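You operate a simulated robot arm through the tools that you are given. There is no shell and no other tool.

You run a simulated robot arm. Do the job below in one go: nothing can be reset, and whatever is moved stays where it is left.

Task
Dust the block's top on the round plate and wax it from the tin with the yellow knob.
Fine: use the white pad and put it back; the lid goes back on; the block stays on the plate.

The check looks at the end state, three seconds after you hand in, the way a careful person would. Anything else that was tipped, shoved, dropped, spilled or broken makes it a failure. Lids that push on must go on centred and level and be pressed home; caps that screw on are set level and turned clockwise until they are tight.

Robot
A 7-joint arm with a fingered hand, fixed in place. Base frame: the origin is on the floor under the middle of its stand, x ahead of it, y to its left, z up. Lengths are in mm, angles in rad, forces in N, time in s.
It reaches about 1164 mm from its shoulder. Its first joint turns from -2.897 to 2.897 rad. Payload 4.7 kg.
The TCP is the grasp point between the finger pads, 36 mm short of the fingertips. In the tool frame z runs along the fingers and y along their closing line. The gripper opens to 120 mm; its body begins 42 mm behind the TCP. The gripper is a hand of 5 fingers: y runs from the thumb to the fingers, the wrist lies at [-18, -122, -210] in the tool frame, and closing takes about 1.5 s.
Orientation is that of the tool frame in the base frame, as a unit quaternion [w, x, y, z]. With the fingers straight down and the wrist toward the robot, the tool's x, y and z point along [0, 1, 0], [1, 0, 0] and [0, 0, -1] of the base frame.

Tools
- The arm moves only by the tool send_rows. Its argument "steps" is a list of rows, each a list of 3 entries, a list of its own where there are three numbers: the shift along the tool's x, y, z in units of 500 mm (1.0 is 500 mm), then the turn, a rotation vector about the tool's x, y, z in units of 180 degrees (1.0 is 180 degrees), then the finger opening in m, from 0 to 0.12. In form: [[[dx, dy, dz], [wx, wy, wz], hand], ...]. A call has 1 to 20 rows; each row is the pose to reach, as a shift and turn from the pose commanded when the call began, along the tool's axes at that moment. A call with a number of a shift or a turn outside -1 to 1 is refused whole. Each row takes 0.2 s and may step no farther than 50 mm and 0.15 rad from the row before; otherwise, or with a gripper value out of range, the whole call is refused. A pose out of reach is approached as far as the arm can. The call stops where the force on the tool passes 90 N (or 10 N more than at its start, if that is more) or the arm is blocked; 0.2 s more then pass. The fingers move at their own pace (about 45 mm/s each) and stop on an object; they squeeze with about 29 N. The grip force told is the motor's: it shows also when the fingers shut on nothing. Time passes only in rows, and 0.2 s behind the last, so rows that repeat a pose let the fingers close. It gives the time, the measured TCP pose, the force on the tool (base axes), the opening and the grip force at its end, in the units of the frame above (readings bear some noise), with the torque about the TCP (base axes, N m) and any sound that the robot's microphone picked up, and new pictures: "views" is both (left out), scene, wrist or none.
- Cameras (640 x 400 px; columns grow to the right, rows downward): "scene" is fixed at [201.8, 504.3, 1734.1]; the picture's right is [0.52, -0.85, 0.00], its down [-0.78, -0.48, -0.40] and it looks along [0.34, 0.21, -0.92] (base axes); focal length 325 px, centre (320, 200). "wrist" rides on the gripper at [73, -91, -143] in the tool frame; the picture's right is [-0.80, 0.28, -0.53], its down [-0.53, -0.73, 0.42] and it looks along [-0.27, 0.62, 0.74] (tool axes); focal length 234 px, centre (320, 200). There is no depth. A picture from a camera that has moved, and an enlarged one, comes with that camera's place and axes in the base frame and with its lens. The place of the scene camera against the robot may be out by one fixed shift of up to 25 mm in any direction.
- hand_shape(shape): the hand has 5 fingers and takes this shape, open, in about a second: jaw (thumb against the fingers, like two jaws); tri (thumb and two fingers); tip (a fingertip pinch); poke (one finger out to press); point (the index stretched); flat (the hand flat); cup (the hand cupped); fist (a fist). The gripper value then closes the fingers along that shape, each until it touches; the sizes above hold for jaw. It gives what a move gives, with no picture.
- inspect(camera, box): a new picture of the part [left, top, right, bottom] of that camera's present view, enlarged. The clock stands still meanwhile.
- finish_job(): hands the job in; it is judged then, once.

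Places have to be worked out from the pictures, the camera data and where the tool is seen. Open the gripper and draw the arm clear of the work before you hand the job in, unless the task says otherwise.

The tools are called after "Request:" as a command line: name --argument value ..., lists and objects as JSON in quotes. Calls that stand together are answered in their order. send_rows: Moves the arm, as the interface text tells. Its arguments: {"type":"object","properties":{"steps":{"type":"array","items":{"type":"array"}},"views":{"type":"string","enum":["both","scene","wrist","none"]}},"required":["steps"]} The other tools are called the same way: hand_shape (shape) gives the hand a shape; inspect (camera, box) takes an enlarged picture of a part of a camera's view; finish_job () hands the job in.

At the start:

```text
time_s: 0.0
tool_pos: [330.5, 492.0, 1216.1]
orientation: [0.0, 0.707, 0.707, 0.0]
force: [0.0, -0.1, -0.4]
wrist_torque: [-0.01, 0.01, 0.02]
gripper_width: 119.6
grasp_force: 0.0
shape: jaw
```

scene: 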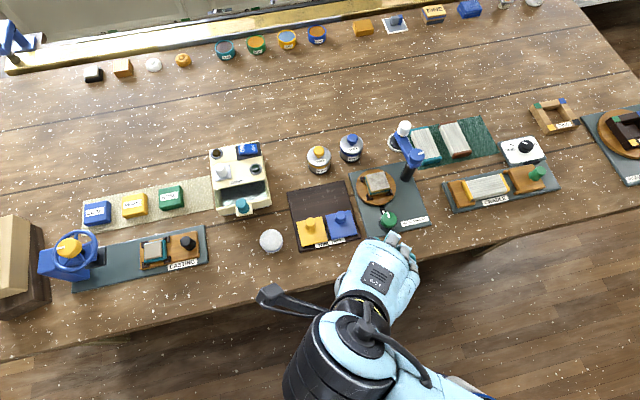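
wrist: 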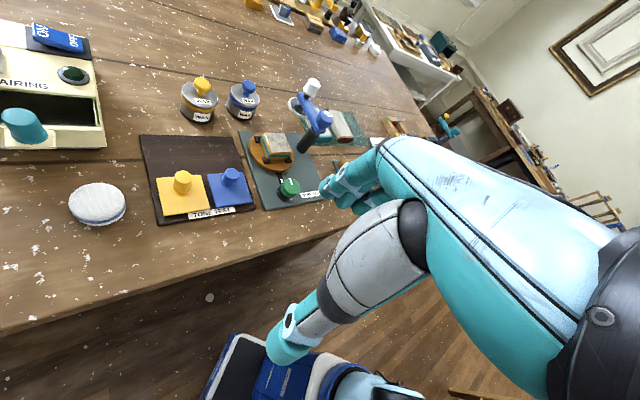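

I see a bench with several stations; a round plate holds a block, near tins with yellow and blue knobs and a white round pad. I'll look closer before moving.

Request:
inspect --camera "scene" --box '[240, 120, 440, 260]'

Request:
inspect --camera "scene" --box '[340, 110, 450, 240]'

Request:
inspect --camera "wrist" --box '[40, 60, 360, 260]'

Request:
inspect --camera "scene" --box '[180, 130, 300, 260]'

Request:
inspect --camera "scene" --box '[420, 80, 640, 220]'

Request:
inspect --camera "scene" --box '[0, 160, 240, 310]'

```text
2.86 times, centred on (340, 190) of scene
camera zoom: at [201.8, 504.3, 1734.1], right [0.52, -0.85, 0.0], down [-0.78, -0.48, -0.4], along [0.34, 0.21, -0.92], focal length 929 px, centre (263, 229)
```

zoom: 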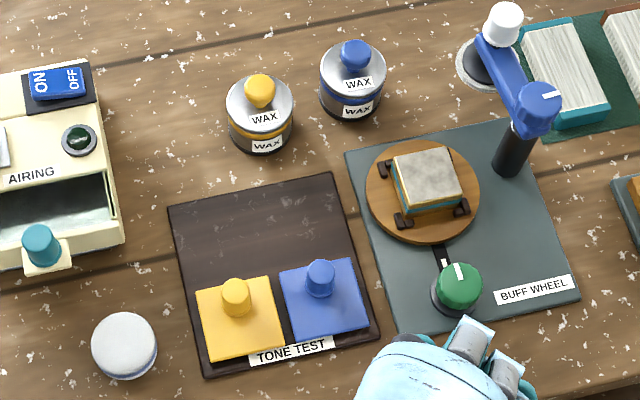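

```text
3.08 times, centred on (395, 175) of scene
camera zoom: at [201.8, 504.3, 1734.1], right [0.52, -0.85, 0.0], down [-0.78, -0.48, -0.4], along [0.34, 0.21, -0.92], focal length 1000 px, centre (89, 277)
```

zoom: 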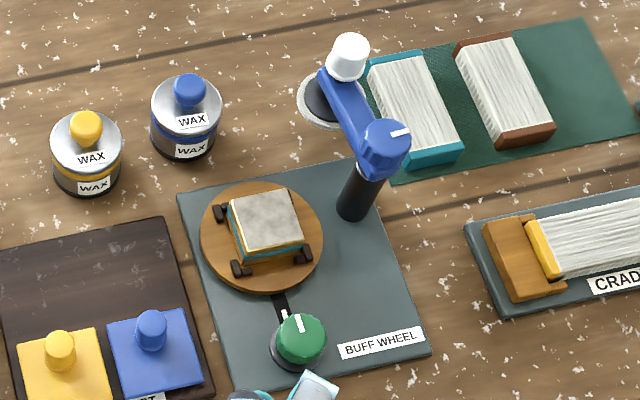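

```text
2.00 times, centred on (200, 160) of wrist
camera zoom: at [238.8, 564.8, 1359.4], right [0.28, -0.8, 0.53], down [-0.73, -0.53, -0.42], along [0.62, -0.27, -0.74], focal length 468 px, centre (560, 280)
```

zoom: 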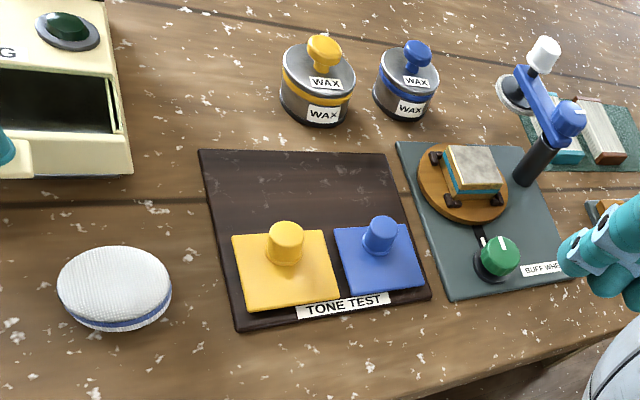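

```text
3.08 times, centred on (240, 195) of scene
camera zoom: at [201.8, 504.3, 1734.1], right [0.52, -0.85, 0.0], down [-0.78, -0.48, -0.4], along [0.34, 0.21, -0.92], focal length 1000 px, centre (566, 215)
```

zoom: 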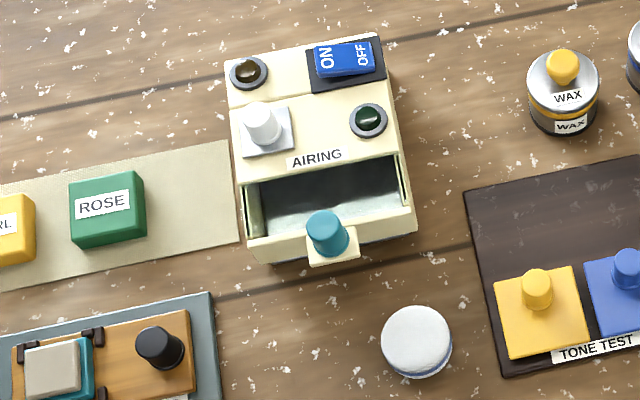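

```text
2.86 times, centred on (530, 150) of scene
camera zoom: at [201.8, 504.3, 1734.1], right [0.52, -0.85, 0.0], down [-0.78, -0.48, -0.4], along [0.34, 0.21, -0.92], focal length 929 px, centre (-280, 343)
```

zoom: 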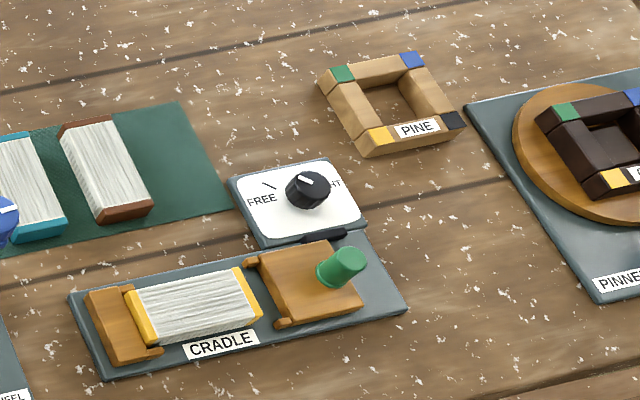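

```text
2.67 times, centred on (120, 235) of scene
camera zoom: at [201.8, 504.3, 1734.1], right [0.52, -0.85, 0.0], down [-0.78, -0.48, -0.4], along [0.34, 0.21, -0.92], focal length 867 px, centre (853, 107)
```

zoom: 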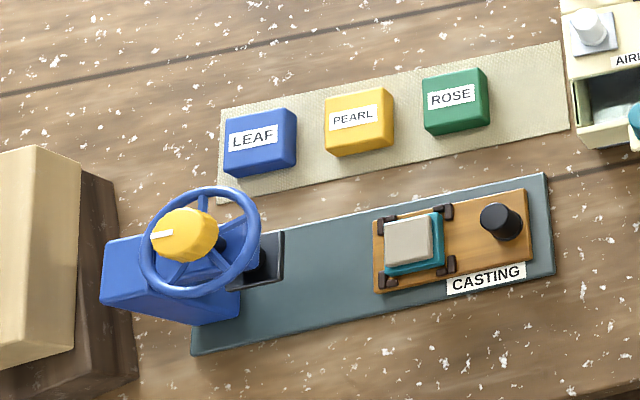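

I'll look closer at the far row of the bench, the buffing arm and the white round pad.

Request:
inspect --camera "scene" --box '[60, 20, 340, 100]'

Request:
inspect --camera "scene" --box '[330, 0, 570, 60]'

Request:
inspect --camera "scene" --box '[350, 110, 440, 170]'

Request:
inspect --camera "scene" --box '[350, 160, 440, 230]'

Request:
inspect --camera "wrist" --box '[230, 60, 350, 210]'

Request:
inspect --camera "wrist" --box '[170, 60, 290, 135]'

Request:
inspect --camera "wrist" --box '[220, 0, 420, 80]'

```text
2.29 times, centred on (200, 60) of scene
camera zoom: at [201.8, 504.3, 1734.1], right [0.52, -0.85, 0.0], down [-0.78, -0.48, -0.4], along [0.34, 0.21, -0.92], focal length 743 px, centre (594, 520)
```

zoom: 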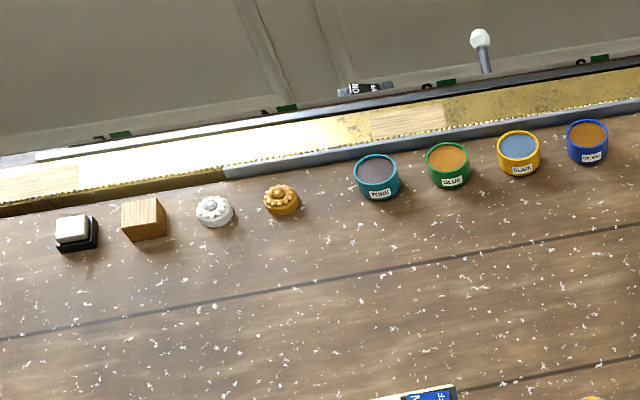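

```text
2.67 times, centred on (450, 30) of scene
camera zoom: at [201.8, 504.3, 1734.1], right [0.52, -0.85, 0.0], down [-0.78, -0.48, -0.4], along [0.34, 0.21, -0.92], focal length 867 px, centre (-27, 653)
```

zoom: 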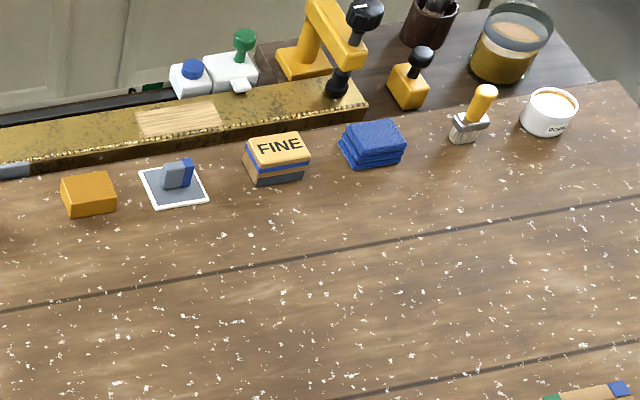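

```text
6.67 times, centred on (395, 140) of scene
camera zoom: at [201.8, 504.3, 1734.1], right [0.52, -0.85, 0.0], down [-0.78, -0.48, -0.4], along [0.34, 0.21, -0.92], focal length 2167 px, centre (-180, 600)
```

zoom: 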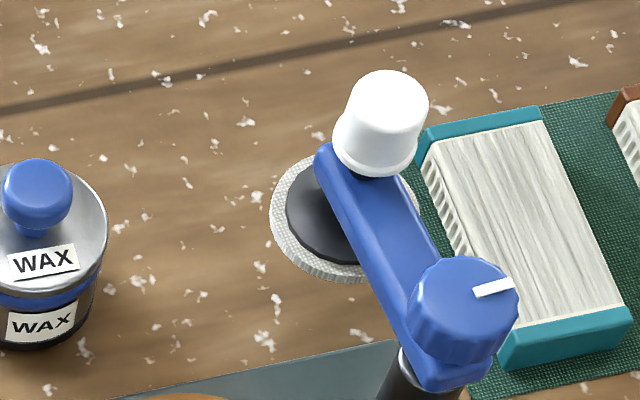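

```text
5.71 times, centred on (395, 195) of scene
camera zoom: at [201.8, 504.3, 1734.1], right [0.52, -0.85, 0.0], down [-0.78, -0.48, -0.4], along [0.34, 0.21, -0.92], focal length 1857 px, centre (-109, 229)
```

zoom: 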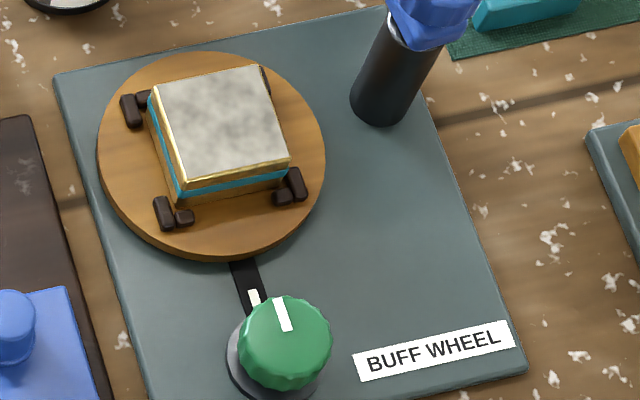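

```text
2.67 times, centred on (290, 135) of wrist
camera zoom: at [238.8, 564.8, 1359.4], right [0.28, -0.8, 0.53], down [-0.73, -0.53, -0.42], along [0.62, -0.27, -0.74], focal length 624 px, centre (400, 373)
```

zoom: 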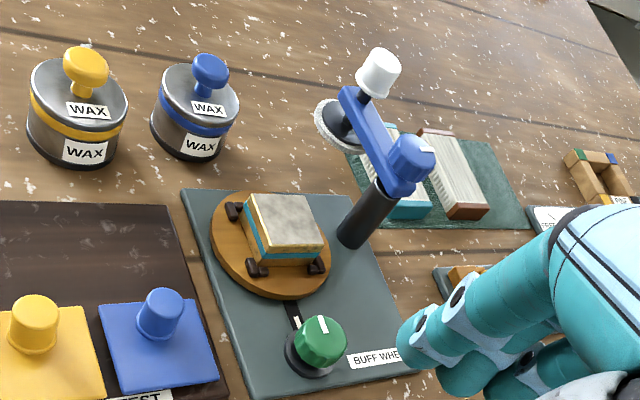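

```text
5.33 times, centred on (230, 98) of wrist
camera zoom: at [238.8, 564.8, 1359.4], right [0.28, -0.8, 0.53], down [-0.73, -0.53, -0.42], along [0.62, -0.27, -0.74], focal length 1249 px, centre (800, 747)
```

zoom: 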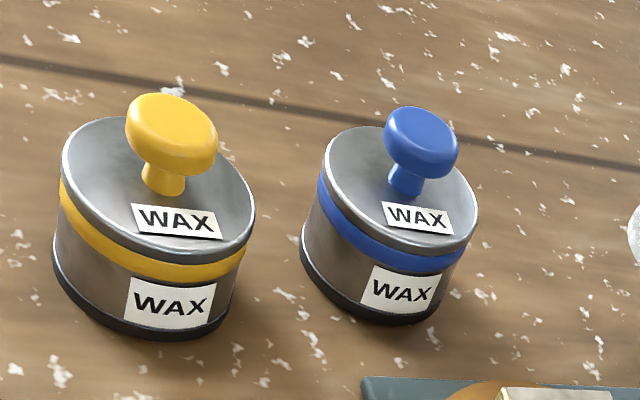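

```text
3.20 times, centred on (320, 40) of wrist
camera zoom: at [238.8, 564.8, 1359.4], right [0.28, -0.8, 0.53], down [-0.73, -0.53, -0.42], along [0.62, -0.27, -0.74], focal length 749 px, centre (320, 712)
```

zoom: 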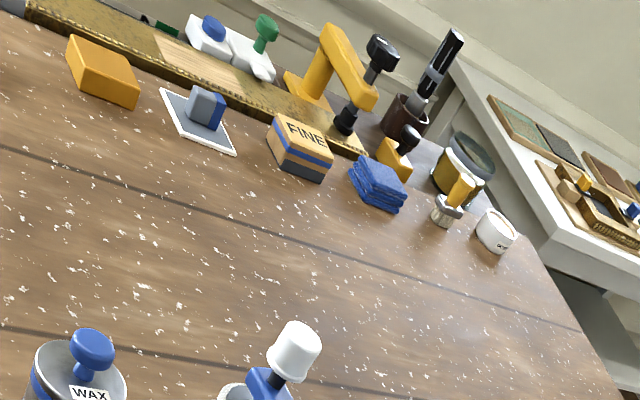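

The pad (white, blue band) lies left of the TONE TEST board, the yellow-knob wax tin is behind that board, and the dusty block is clamped on the round wooden plate of the BUFF WHEEL. I'll raise the arm and shift it left for a second wrist view so I can triangulate positions.

Request:
send_rows --steps '[[[0.08, 0, -0.04], [0, 0, 0], 0.12], [[0.16, 0, -0.08], [0, 0, 0], 0.12], [[0.24, 0, -0.12], [0, 0, 0], 0.12], [[0.32, 0, -0.16], [0, 0, 0], 0.12], [[0.4, 0, -0.2], [0, 0, 0], 0.12], [[0.4, 0, -0.2], [0, 0, 0], 0.12]]' --views "both"

```text
time_s: 1.4
tool_pos: [336.8, 669.5, 1269.9]
orientation: [0.001, 0.707, 0.707, 0.0]
force: [-0.6, 1.6, -0.8]
wrist_torque: [-0.1, 0.0, 0.01]
gripper_width: 119.8
grasp_force: 0.0
shape: jaw
out of reach, approached as far as the arm can: row 4, 5, 6
camera wrist: at [245.4, 742.6, 1412.8], right [0.28, -0.8, 0.53], down [-0.73, -0.53, -0.42], along [0.62, -0.27, -0.74], focal length 234 px, centre (320, 200)
```

scene: 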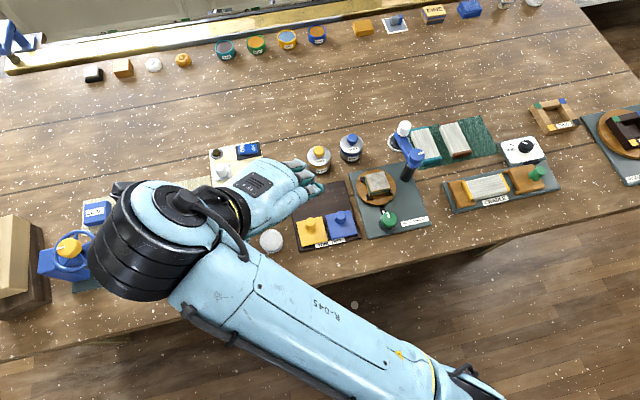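
wrist: 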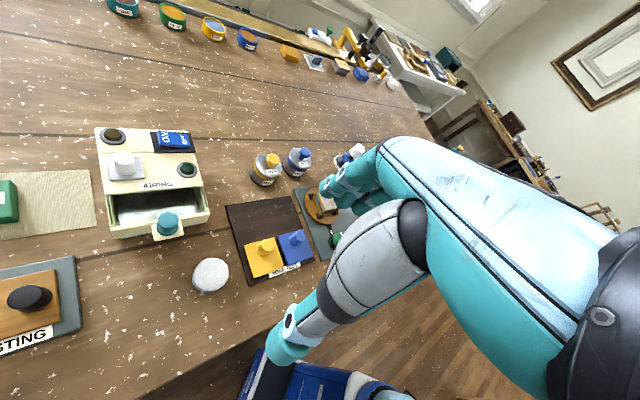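

The arm is stretched at this height, so further left moves must be lower. I'll take enlarged wrist views here to triangulate with the first ones.

Request:
inspect --camera "wrist" --box '[240, 130, 360, 205]'

Request:
inspect --camera "wrist" --box '[180, 190, 340, 300]'

```text
5.33 times, centred on (300, 168) of wrist
camera zoom: at [245.4, 742.6, 1412.8], right [0.28, -0.8, 0.53], down [-0.73, -0.53, -0.42], along [0.62, -0.27, -0.74], focal length 1249 px, centre (427, 373)
```

zoom: 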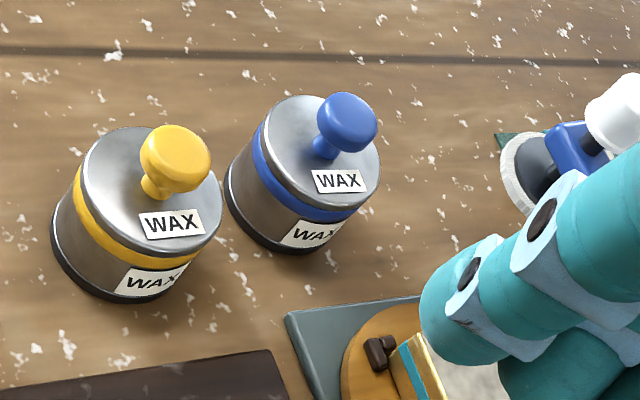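

```text
3.64 times, centred on (260, 245) of wrist
camera zoom: at [245.4, 742.6, 1412.8], right [0.28, -0.8, 0.53], down [-0.73, -0.53, -0.42], along [0.62, -0.27, -0.74], focal length 852 px, centre (538, 36)
```

zoom: 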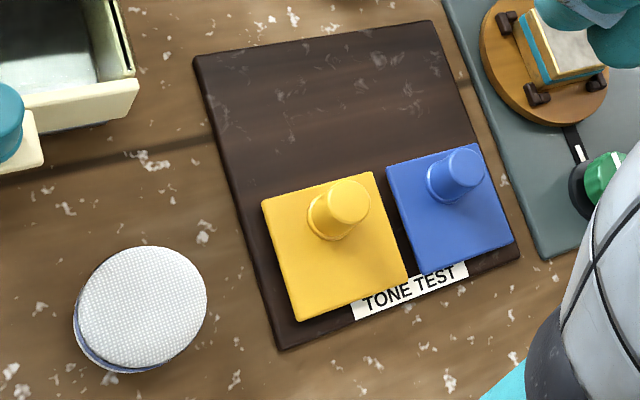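

Triangulating: pad ≈ (346, 716, top 971), yellow knob ≈ (598, 734, 1017), block top ≈ (609, 567, 994), bench surface ≈ 947, bench turned about 45° to the base. I'll turn the hand 45° so the wrist faces the robot and drop over the pad to look closer.

Request:
send_rows --steps '[[[0.008, 0.005, 0.072], [0, 0, -0.0417], 0.12], [[0.016, 0.01, 0.144], [0, 0, -0.0833], 0.12], [[0.024, 0.015, 0.216], [0, 0, -0.125], 0.12], [[0.032, 0.02, 0.288], [0, 0, -0.1667], 0.12], [[0.04, 0.025, 0.36], [0, 0, -0.2083], 0.12], [[0.048, 0.03, 0.432], [0, 0, -0.25], 0.12], [[0.048, 0.03, 0.432], [0, 0, -0.25], 0.12]]' --views "both"

```text
time_s: 3.0
tool_pos: [351.1, 692.9, 1055.7]
orientation: [0.0, 0.382, 0.924, 0.0]
force: [-0.2, -0.7, 0.2]
wrist_torque: [0.04, 0.0, 0.01]
gripper_width: 120.0
grasp_force: 0.1
shape: jaw
camera wrist: at [233.4, 679.8, 1198.3], right [0.77, -0.37, 0.52], down [-0.14, -0.89, -0.42], along [0.63, 0.25, -0.74], focal length 234 px, centre (320, 200)
```

scene: 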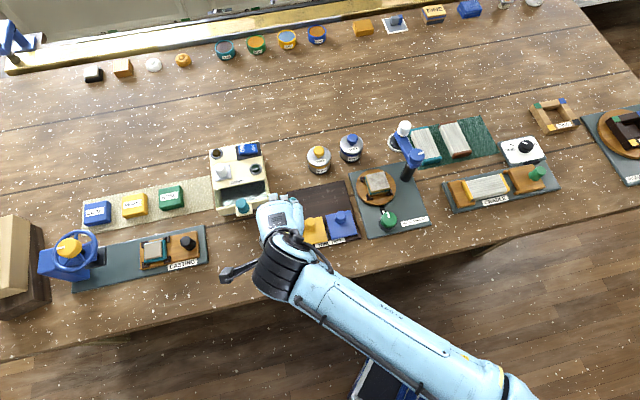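
wrist: 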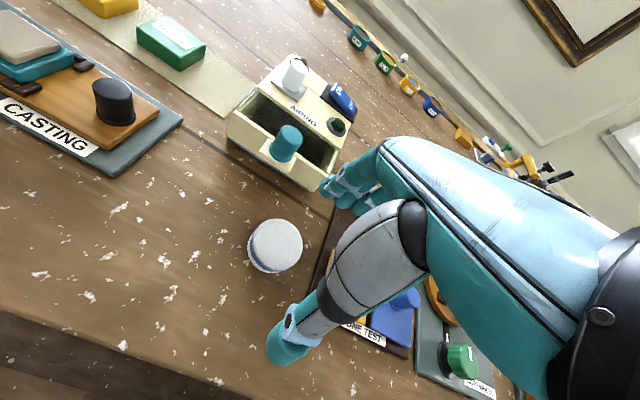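

The hand is over the pad area, yawed 45° as wanted. I'll enlarge the pad and the tool regions in the wrist view for finer positions.

Request:
inspect --camera "wrist" --box '[220, 190, 340, 290]'

Request:
inspect --camera "scene" --box '[220, 170, 340, 250]'

```text
4.00 times, centred on (280, 240) of wrist
camera zoom: at [233.4, 679.8, 1198.3], right [0.77, -0.37, 0.52], down [-0.14, -0.89, -0.42], along [0.63, 0.25, -0.74], focal length 937 px, centre (480, 40)
```

zoom: 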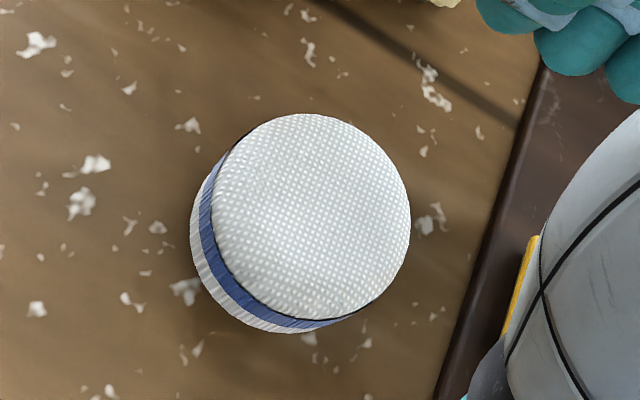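

```text
5.00 times, centred on (280, 210) of scene
camera zoom: at [201.8, 504.3, 1734.1], right [0.52, -0.85, 0.0], down [-0.78, -0.48, -0.4], along [0.34, 0.21, -0.92], focal length 1625 px, centre (520, 150)
```

zoom: 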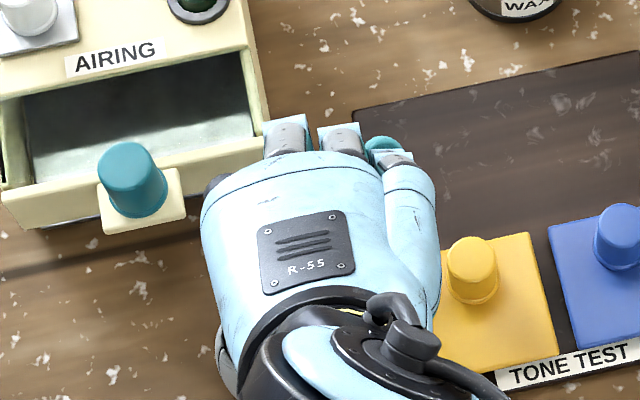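

Pad confirmed near (347, 716), about 55 mm across and 20 mm thick, symmetric with white faces and a blue band. Now I rise and go toward the yellow-knob tin to view it and the block from nearer.

Request:
send_rows --steps '[[[0, 0, -0.09], [0, 0, 0], 0.12], [[-0.05, 0.05, -0.16], [0, 0, 0], 0.12], [[-0.1, 0.1, -0.2], [0, 0, 0], 0.12], [[-0.16, 0.15, -0.2], [0, 0, 0], 0.12], [[-0.22, 0.2, -0.2], [0, 0, 0], 0.12], [[-0.28, 0.25, -0.2], [0, 0, 0], 0.12], [[-0.28, 0.25, -0.2], [0, 0, 0], 0.12]]' --views "both"

Request:
inspect --camera "wrist" --box '[200, 100, 360, 200]'

```text
time_s: 4.6
tool_pos: [536.5, 684.1, 1156.4]
orientation: [-0.001, 0.383, 0.924, 0.0]
force: [-0.5, -0.3, 0.4]
wrist_torque: [-0.03, -0.03, -0.02]
gripper_width: 119.8
grasp_force: 0.1
shape: jaw
camera wrist: at [420.8, 670.4, 1299.6], right [0.77, -0.37, 0.53], down [-0.14, -0.89, -0.42], along [0.63, 0.25, -0.74], focal length 234 px, centre (320, 200)
```

scene: 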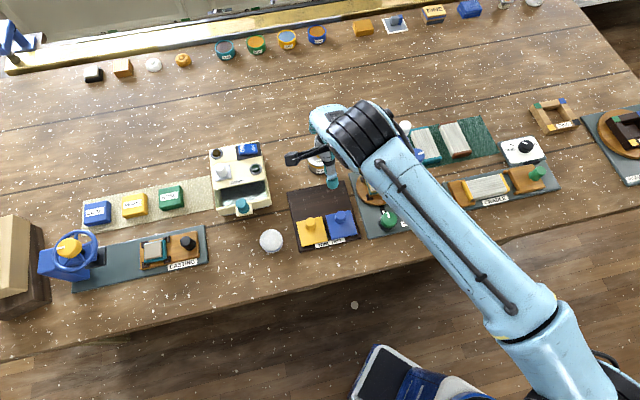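
wrist: 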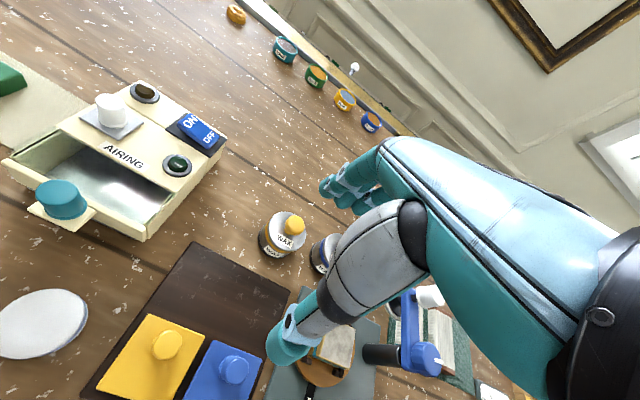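

```text
4.00 times, centred on (280, 150) of wrist
camera zoom: at [420.8, 670.4, 1299.6], right [0.77, -0.37, 0.53], down [-0.14, -0.89, -0.42], along [0.63, 0.25, -0.74], focal length 937 px, centre (480, 400)
```

zoom: 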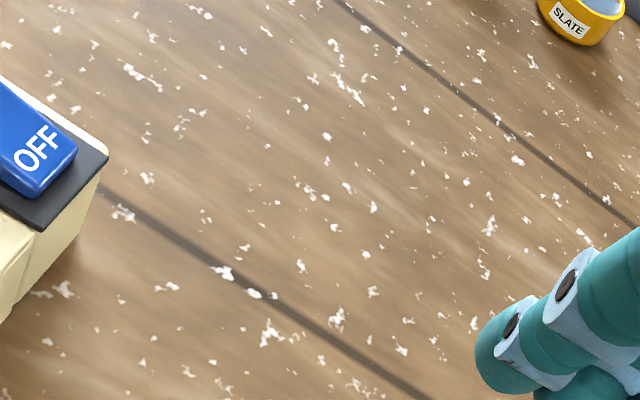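

The tin is seen at (285, 232) in the wrist picture. I'll enlarge it and the block.

Request:
inspect --camera "wrist" --box '[240, 190, 340, 270]'

Request:
inspect --camera "wrist" --box '[260, 280, 460, 400]'

Request:
hand_shape --shape "tri"

Request:
inspect --camera "wrist" --box '[160, 120, 480, 400]'

```text
5.00 times, centred on (290, 230) of wrist
camera zoom: at [420.8, 670.4, 1299.6], right [0.77, -0.37, 0.53], down [-0.14, -0.89, -0.42], along [0.63, 0.25, -0.74], focal length 1171 px, centre (470, 50)
```

zoom: 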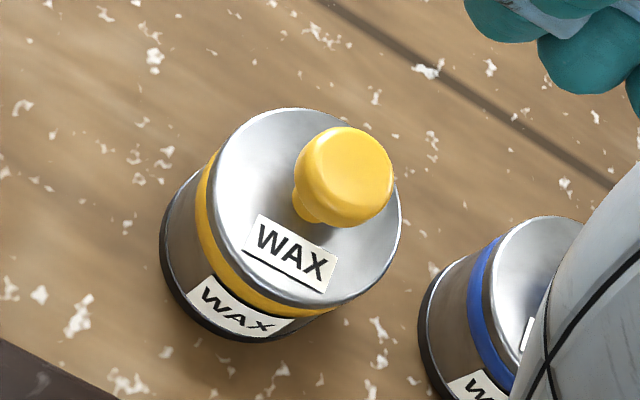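

```text
3.20 times, centred on (360, 340) of wrist
camera zoom: at [420.8, 670.4, 1299.6], right [0.77, -0.37, 0.53], down [-0.14, -0.89, -0.42], along [0.63, 0.25, -0.74], focal length 749 px, centre (192, -248)
```

zoom: 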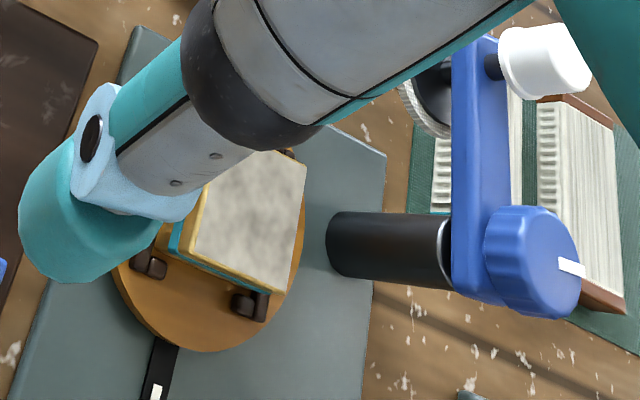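

```text
time_s: 5.5
tool_pos: [537.2, 684.1, 1156.5]
orientation: [-0.001, 0.383, 0.924, 0.0]
force: [0.0, 0.1, -0.1]
wrist_torque: [-0.01, 0.02, -0.02]
gripper_width: 119.7
grasp_force: 0.0
shape: tri
```

```text
1.43 times, centred on (320, 260) of wrist
camera zoom: at [420.5, 670.5, 1299.5], right [0.77, -0.37, 0.53], down [-0.14, -0.89, -0.42], along [0.63, 0.25, -0.74], focal length 334 px, centre (320, 114)
```

zoom: 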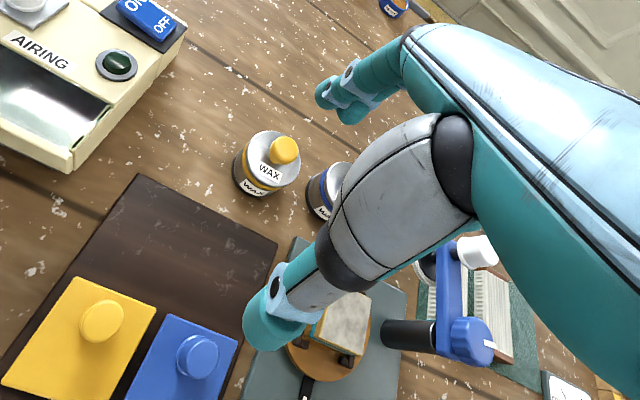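

The tri shape gives two fingers and the thumb. The tin centre works out at (598, 733), lid top ≈ 991, knob top ≈ 1021, bench ≈ 950. I'll hover above the knob with the fingers part closed and look.

Request:
send_rows --steps '[[[-0.0055, 0.052, 0.05], [0, 0, 0], 0.07], [[-0.011, 0.104, 0.1], [0, 0, 0], 0.07], [[-0.0167, 0.1558, 0.13], [0, 0, 0], 0.07], [[-0.0167, 0.1558, 0.152], [0, 0, 0], 0.07], [[-0.0167, 0.1558, 0.152], [0, 0, 0], 0.07], [[-0.0167, 0.1558, 0.152], [0, 0, 0], 0.07]]' --views "both"

Request:
inspect --camera "wrist" --box '[240, 150, 440, 300]'

Request:
inspect --camera "scene" --box '[270, 80, 430, 200]'

```text
time_s: 6.9
tool_pos: [600.4, 732.4, 1079.4]
orientation: [0.0, 0.382, 0.924, 0.0]
force: [-0.6, -0.3, 0.2]
wrist_torque: [0.0, 0.03, 0.0]
gripper_width: 70.5
grasp_force: 0.0
shape: tri
camera wrist: at [484.1, 718.9, 1222.6], right [0.77, -0.37, 0.53], down [-0.14, -0.89, -0.42], along [0.63, 0.25, -0.74], focal length 234 px, centre (320, 200)
```

scene: 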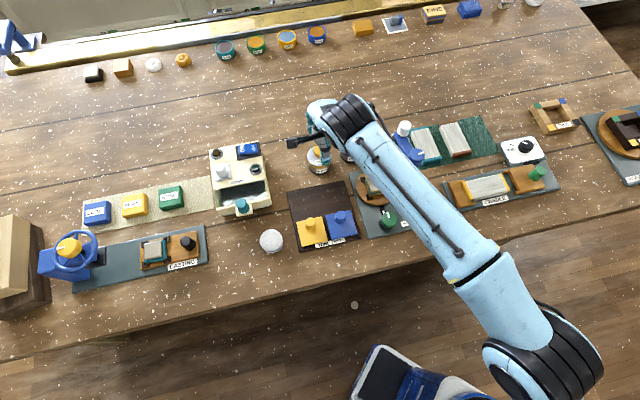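
wrist: 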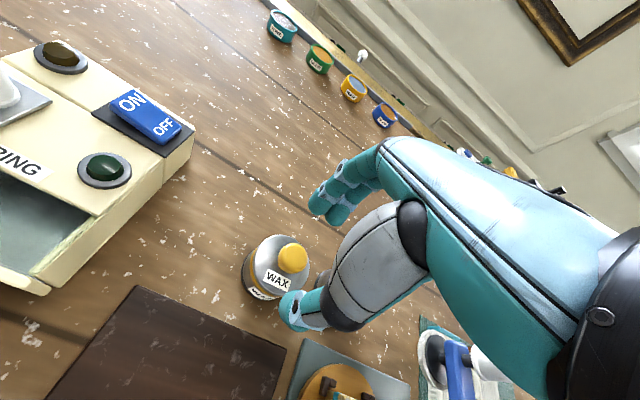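

```text
2.67 times, centred on (340, 225) of wrist
camera zoom: at [484.1, 718.9, 1222.6], right [0.77, -0.37, 0.53], down [-0.14, -0.89, -0.42], along [0.63, 0.25, -0.74], focal length 624 px, centre (267, 133)
```

zoom: 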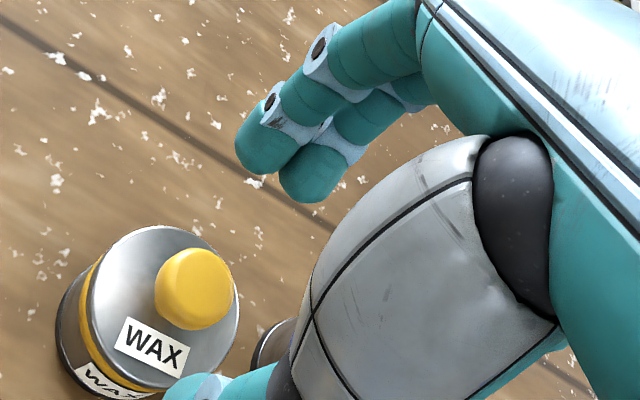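

```text
3.33 times, centred on (350, 140) of scene
camera zoom: at [201.8, 504.3, 1734.1], right [0.52, -0.85, 0.0], down [-0.78, -0.48, -0.4], along [0.34, 0.21, -0.92], focal length 1083 px, centre (220, 400)
```

zoom: 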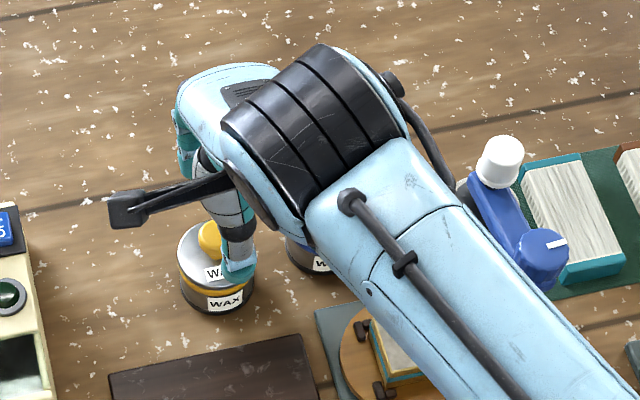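

The knob centre sits about 2 mm from the TCP axis. I'll descend with the fingers straddling the knob to TCP z≈1034 (fingertips ~7 mm above the lid) and look before closing.

Request:
send_rows --steps '[[[0.002, 0, 0.03], [0, 0, 0], 0.065], [[0.004, -0.001, 0.06], [0, 0, 0], 0.065], [[0.004, -0.001, 0.09], [0, 0, 0], 0.06], [[0.004, -0.001, 0.09], [0, 0, 0], 0.06], [[0.004, -0.001, 0.09], [0, 0, 0], 0.06]]' --views "both"

Request:
inspect --camera "wrist" --box '[260, 150, 420, 270]'

Request:
inspect --camera "scene" --box '[290, 120, 370, 180]'

```text
time_s: 8.1
tool_pos: [598.2, 734.2, 1035.1]
orientation: [0.001, 0.383, 0.924, 0.0]
force: [-0.6, 0.0, 0.5]
wrist_torque: [0.01, -0.03, -0.01]
gripper_width: 60.2
grasp_force: 0.1
shape: tri
camera wrist: at [482.0, 719.9, 1178.7], right [0.77, -0.37, 0.53], down [-0.14, -0.89, -0.42], along [0.63, 0.25, -0.74], focal length 234 px, centre (320, 200)
```

scene: 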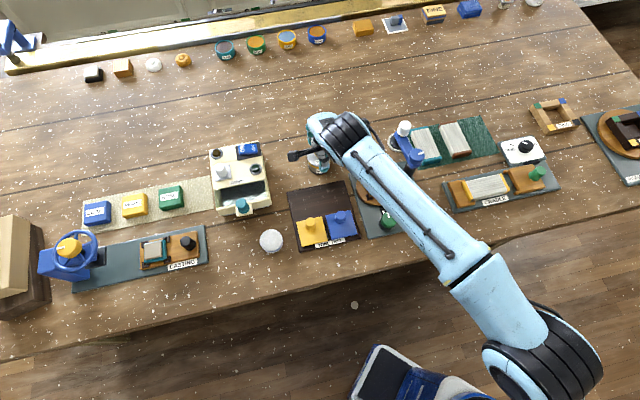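
wrist: 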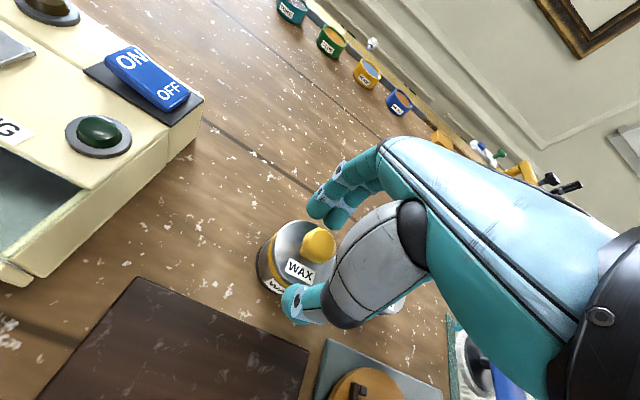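

```text
3.33 times, centred on (340, 210) of wrist
camera zoom: at [482.0, 719.9, 1178.7], right [0.77, -0.37, 0.53], down [-0.14, -0.89, -0.42], along [0.63, 0.25, -0.74], focal length 781 px, centre (253, 167)
```

zoom: 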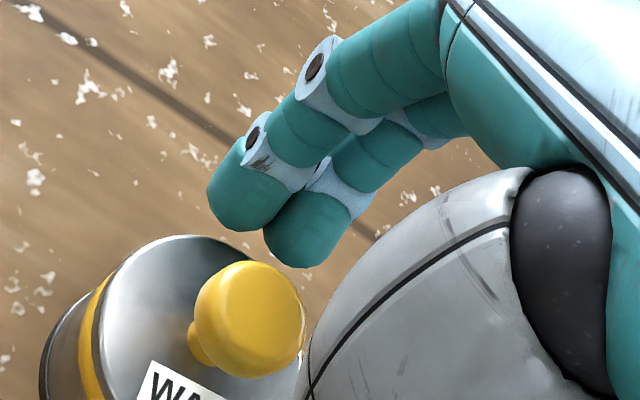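

```text
6.67 times, centred on (330, 150) of scene
camera zoom: at [201.8, 504.3, 1734.1], right [0.52, -0.85, 0.0], down [-0.78, -0.48, -0.4], along [0.34, 0.21, -0.92], focal length 2167 px, centre (253, 533)
```

zoom: 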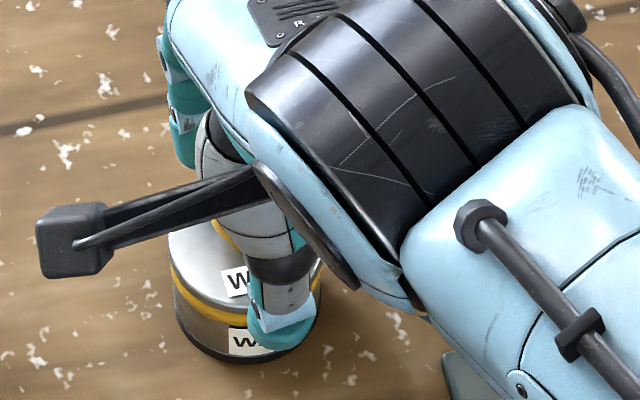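

The knob is between thumb and fingers, centred within about 3 mm. Closing on it.

Request:
send_rows --steps '[[[0, 0, 0], [0, 0, 0], 0.03], [[0, 0, 0], [0, 0, 0], 0.015], [[0, 0, 0], [0, 0, 0], 0.0], [[0, 0, 0], [0, 0, 0], 0.0], [[0, 0, 0], [0, 0, 0], 0.0], [[0, 0, 0], [0, 0, 0], 0.0]]' --views "both"

Request:
inspect --camera "wrist" --box '[260, 150, 420, 270]'

Request:
inspect --camera "scene" --box '[290, 120, 370, 180]'

```text
time_s: 9.5
tool_pos: [597.1, 732.6, 1036.6]
orientation: [0.0, 0.383, 0.924, 0.0]
force: [2.0, 3.0, 4.9]
wrist_torque: [0.13, -0.07, 0.02]
gripper_width: 35.1
grasp_force: 29.0
shape: tri
camera wrist: at [482.0, 719.7, 1179.3], right [0.77, -0.37, 0.53], down [-0.14, -0.89, -0.43], along [0.63, 0.25, -0.74], focal length 234 px, centre (320, 200)
```

scene: 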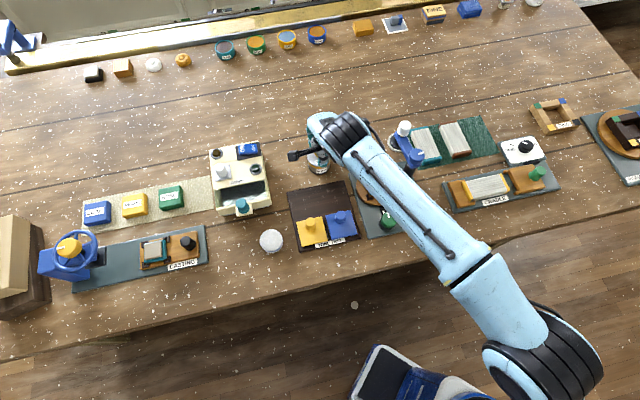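
wrist: 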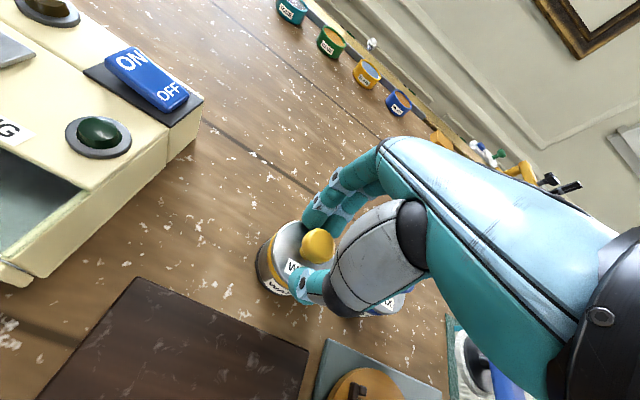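

```text
3.33 times, centred on (340, 210) of wrist
camera zoom: at [482.0, 719.7, 1179.3], right [0.77, -0.37, 0.53], down [-0.14, -0.89, -0.43], along [0.63, 0.25, -0.74], focal length 781 px, centre (253, 167)
```

zoom: 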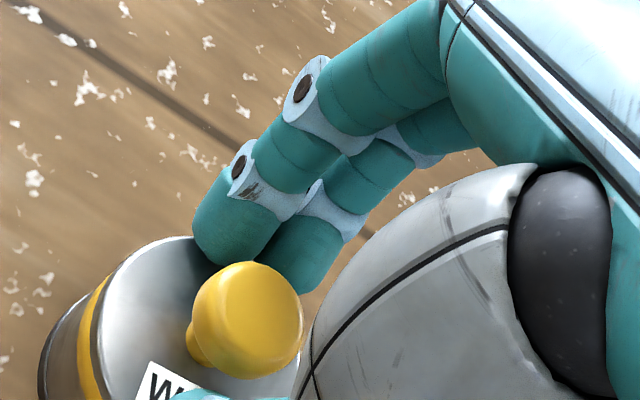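

```text
6.67 times, centred on (330, 150) of scene
camera zoom: at [201.8, 504.3, 1734.1], right [0.52, -0.85, 0.0], down [-0.78, -0.48, -0.4], along [0.34, 0.21, -0.92], focal length 2167 px, centre (253, 533)
```

zoom: 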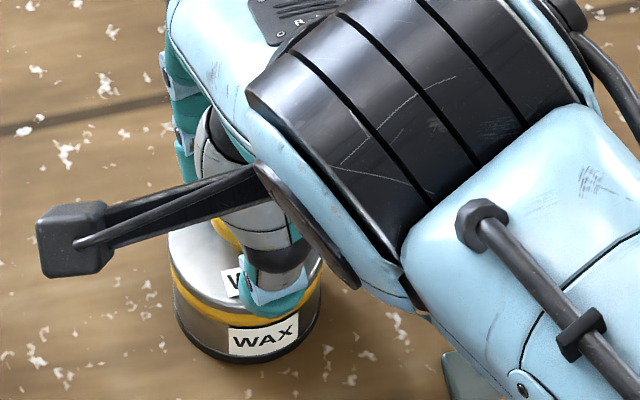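

The knob is gripped (35 mm, 29 N). I'll lift gently by a few millimetres and watch the force to learn how the lid is held.

Request:
send_rows --steps '[[[0, 0, -0.004], [0, 0, 0], 0.0], [[0, 0, -0.008], [0, 0, 0], 0.0], [[0, 0, -0.012], [0, 0, 0], 0.0]]' --views "wrist"

Request:
inspect --camera "wrist" --box '[240, 200, 360, 320]'

Request:
inspect --camera "scene" --box '[290, 120, 370, 180]'

```text
time_s: 10.3
tool_pos: [598.8, 734.0, 1040.7]
orientation: [0.0, 0.383, 0.924, 0.0]
force: [0.0, -0.7, -0.1]
wrist_torque: [-0.01, 0.0, -0.03]
gripper_width: 34.0
grasp_force: 28.9
shape: tri
heard: snap
camera wrist: at [481.3, 720.2, 1184.0], right [0.77, -0.37, 0.53], down [-0.14, -0.89, -0.42], along [0.63, 0.25, -0.74], focal length 234 px, centre (320, 200)
```

wrist: 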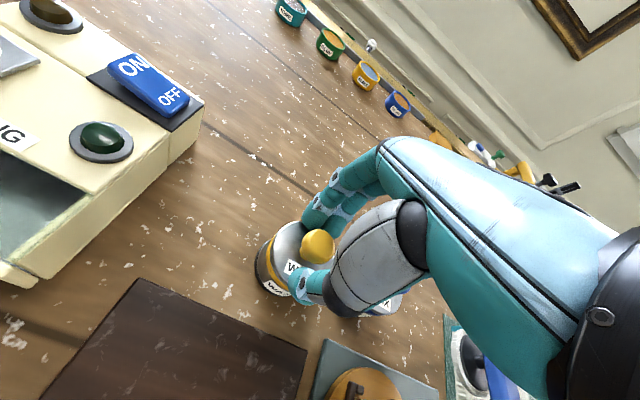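

```text
3.33 times, centred on (300, 260) of wrist
camera zoom: at [481.3, 720.2, 1184.0], right [0.77, -0.37, 0.53], down [-0.14, -0.89, -0.42], along [0.63, 0.25, -0.74], focal length 781 px, centre (387, 0)
```

zoom: 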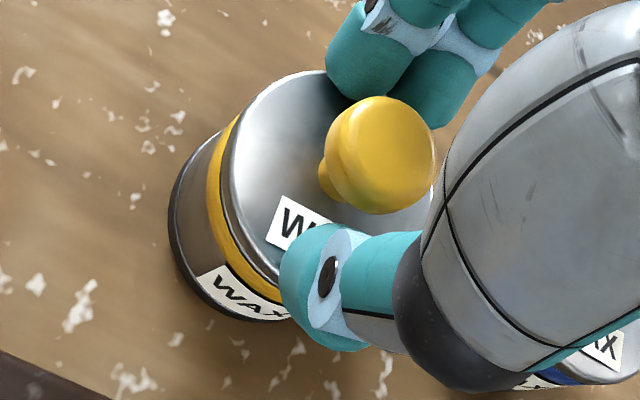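

```text
6.67 times, centred on (330, 150) of scene
camera zoom: at [201.8, 504.3, 1734.1], right [0.52, -0.85, 0.0], down [-0.78, -0.48, -0.4], along [0.34, 0.21, -0.92], focal length 2167 px, centre (253, 533)
```

zoom: 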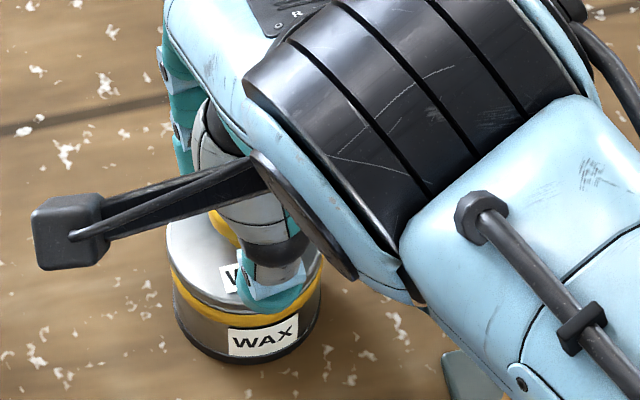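

A snap was heard and the force fell to zero, so it's a push-on lid and it has come free. I lift on another 60 mm straight up.

Request:
send_rows --steps '[[[0, 0, -0.02], [0, 0, 0], 0.0], [[0, 0, -0.05], [0, 0, 0], 0.0], [[0, 0, -0.08], [0, 0, 0], 0.0], [[0, 0, -0.12], [0, 0, 0], 0.0], [[0, 0, -0.12], [0, 0, 0], 0.0]]' --views "both"

Request:
inspect --camera "wrist" --box '[200, 180, 360, 340]'

Request:
inspect --camera "scene" --box '[280, 110, 380, 185]'

```text
time_s: 11.5
tool_pos: [597.4, 734.2, 1101.0]
orientation: [0.001, 0.382, 0.924, -0.001]
force: [0.1, -0.4, -0.2]
wrist_torque: [-0.03, 0.02, 0.02]
gripper_width: 34.5
grasp_force: 29.0
shape: tri
camera wrist: at [481.2, 719.4, 1244.2], right [0.77, -0.37, 0.53], down [-0.14, -0.89, -0.42], along [0.63, 0.25, -0.74], focal length 234 px, centre (320, 200)
```

scene: 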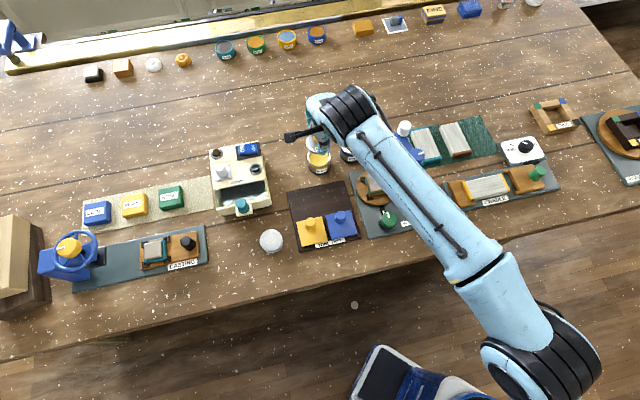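
wrist: 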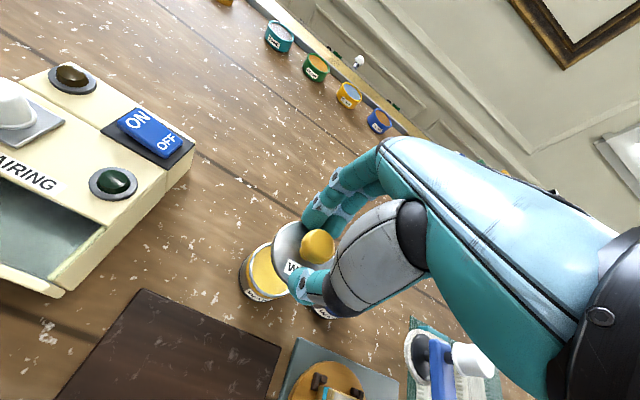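

```text
2.50 times, centred on (280, 260) of wrist
camera zoom: at [481.2, 719.4, 1244.2], right [0.77, -0.37, 0.53], down [-0.14, -0.89, -0.42], along [0.63, 0.25, -0.74], focal length 585 px, centre (420, 50)
```

zoom: 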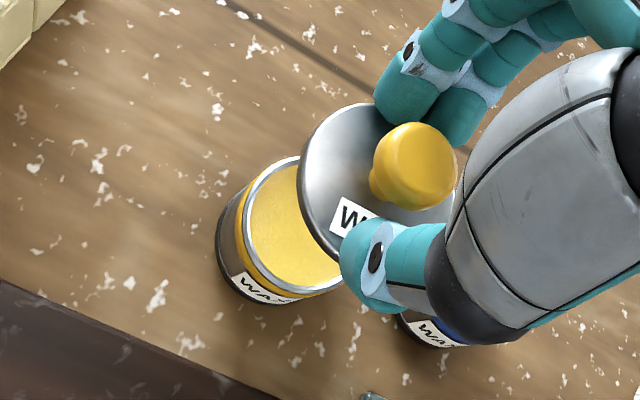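

```text
5.33 times, centred on (330, 148) of scene
camera zoom: at [201.8, 504.3, 1734.1], right [0.52, -0.85, 0.0], down [-0.78, -0.48, -0.4], along [0.34, 0.21, -0.92], focal length 1733 px, centre (267, 480)
```

zoom: 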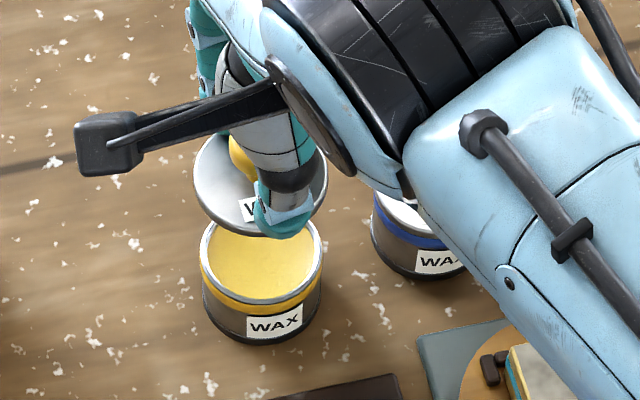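

The lid is off and hangs level in the grip; wax is yellow and nearly flush with the tin's rim. I'll carry the lid to the free spot between the AIRING box and the tin, about (540, 797), and lower it to just above the bench.

Request:
send_rows --steps '[[[0.06, 0.002, 0.0], [0, 0, 0], 0.0], [[0.12, 0.004, 0.0], [0, 0, 0], 0.0], [[0.17, 0.0066, 0.0], [0, 0, 0], 0.0], [[0.17, 0.0066, 0.06], [0, 0, 0], 0.0], [[0.17, 0.0066, 0.12], [0, 0, 0], 0.0], [[0.17, 0.0066, 0.174], [0, 0, 0], 0.0], [[0.17, 0.0066, 0.174], [0, 0, 0], 0.0]]' --views "both"

Request:
inspect --camera "wrist" --box '[200, 180, 360, 320]'

Request:
inspect --camera "scene" --box '[260, 110, 360, 185]'

```text
time_s: 13.1
tool_pos: [540.6, 798.2, 1014.5]
orientation: [0.0, 0.383, 0.924, -0.001]
force: [-0.9, -0.1, 0.0]
wrist_torque: [-0.02, 0.0, -0.01]
gripper_width: 34.1
grasp_force: 29.1
shape: tri
camera wrist: at [424.0, 783.8, 1157.1], right [0.77, -0.37, 0.53], down [-0.14, -0.89, -0.42], along [0.63, 0.25, -0.74], focal length 234 px, centre (320, 200)
```

scene: 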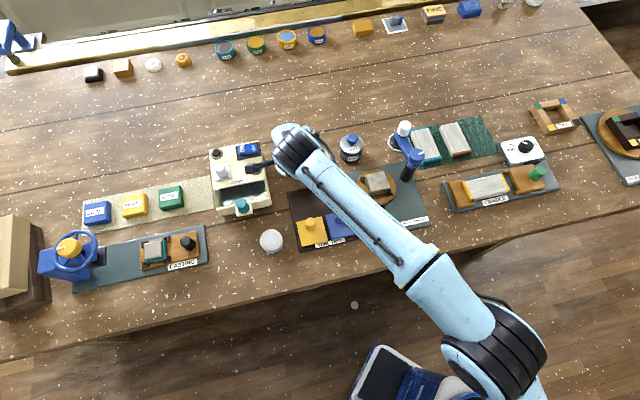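
wrist: 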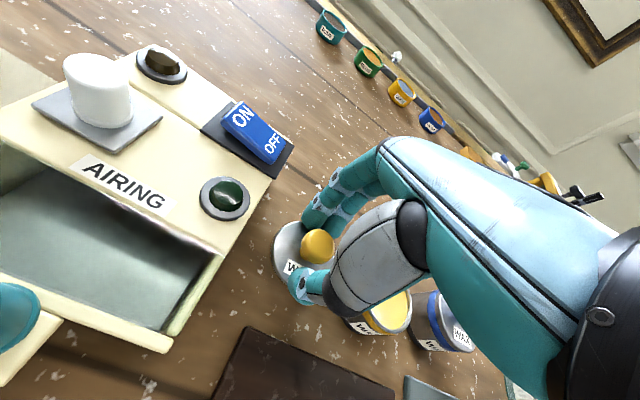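

```text
2.86 times, centred on (280, 250) of wrist
camera zoom: at [424.0, 783.8, 1157.1], right [0.77, -0.37, 0.53], down [-0.14, -0.89, -0.42], along [0.63, 0.25, -0.74], focal length 669 px, centre (434, 57)
```

zoom: 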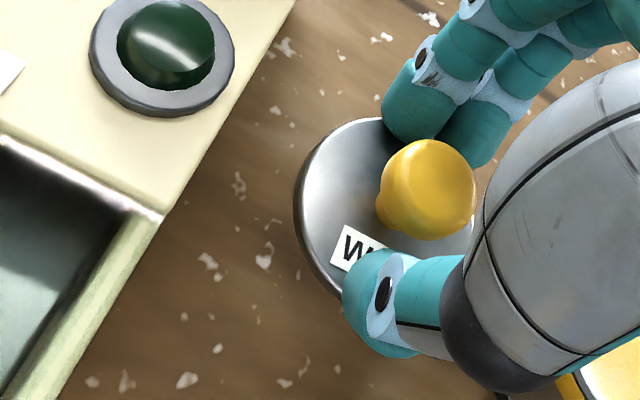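

```text
5.33 times, centred on (310, 148) of scene
camera zoom: at [201.8, 504.3, 1734.1], right [0.52, -0.85, 0.0], down [-0.78, -0.48, -0.4], along [0.34, 0.21, -0.92], focal length 1733 px, centre (373, 480)
```

zoom: 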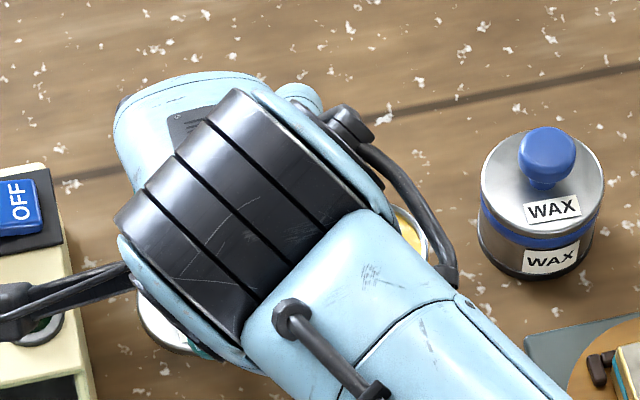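

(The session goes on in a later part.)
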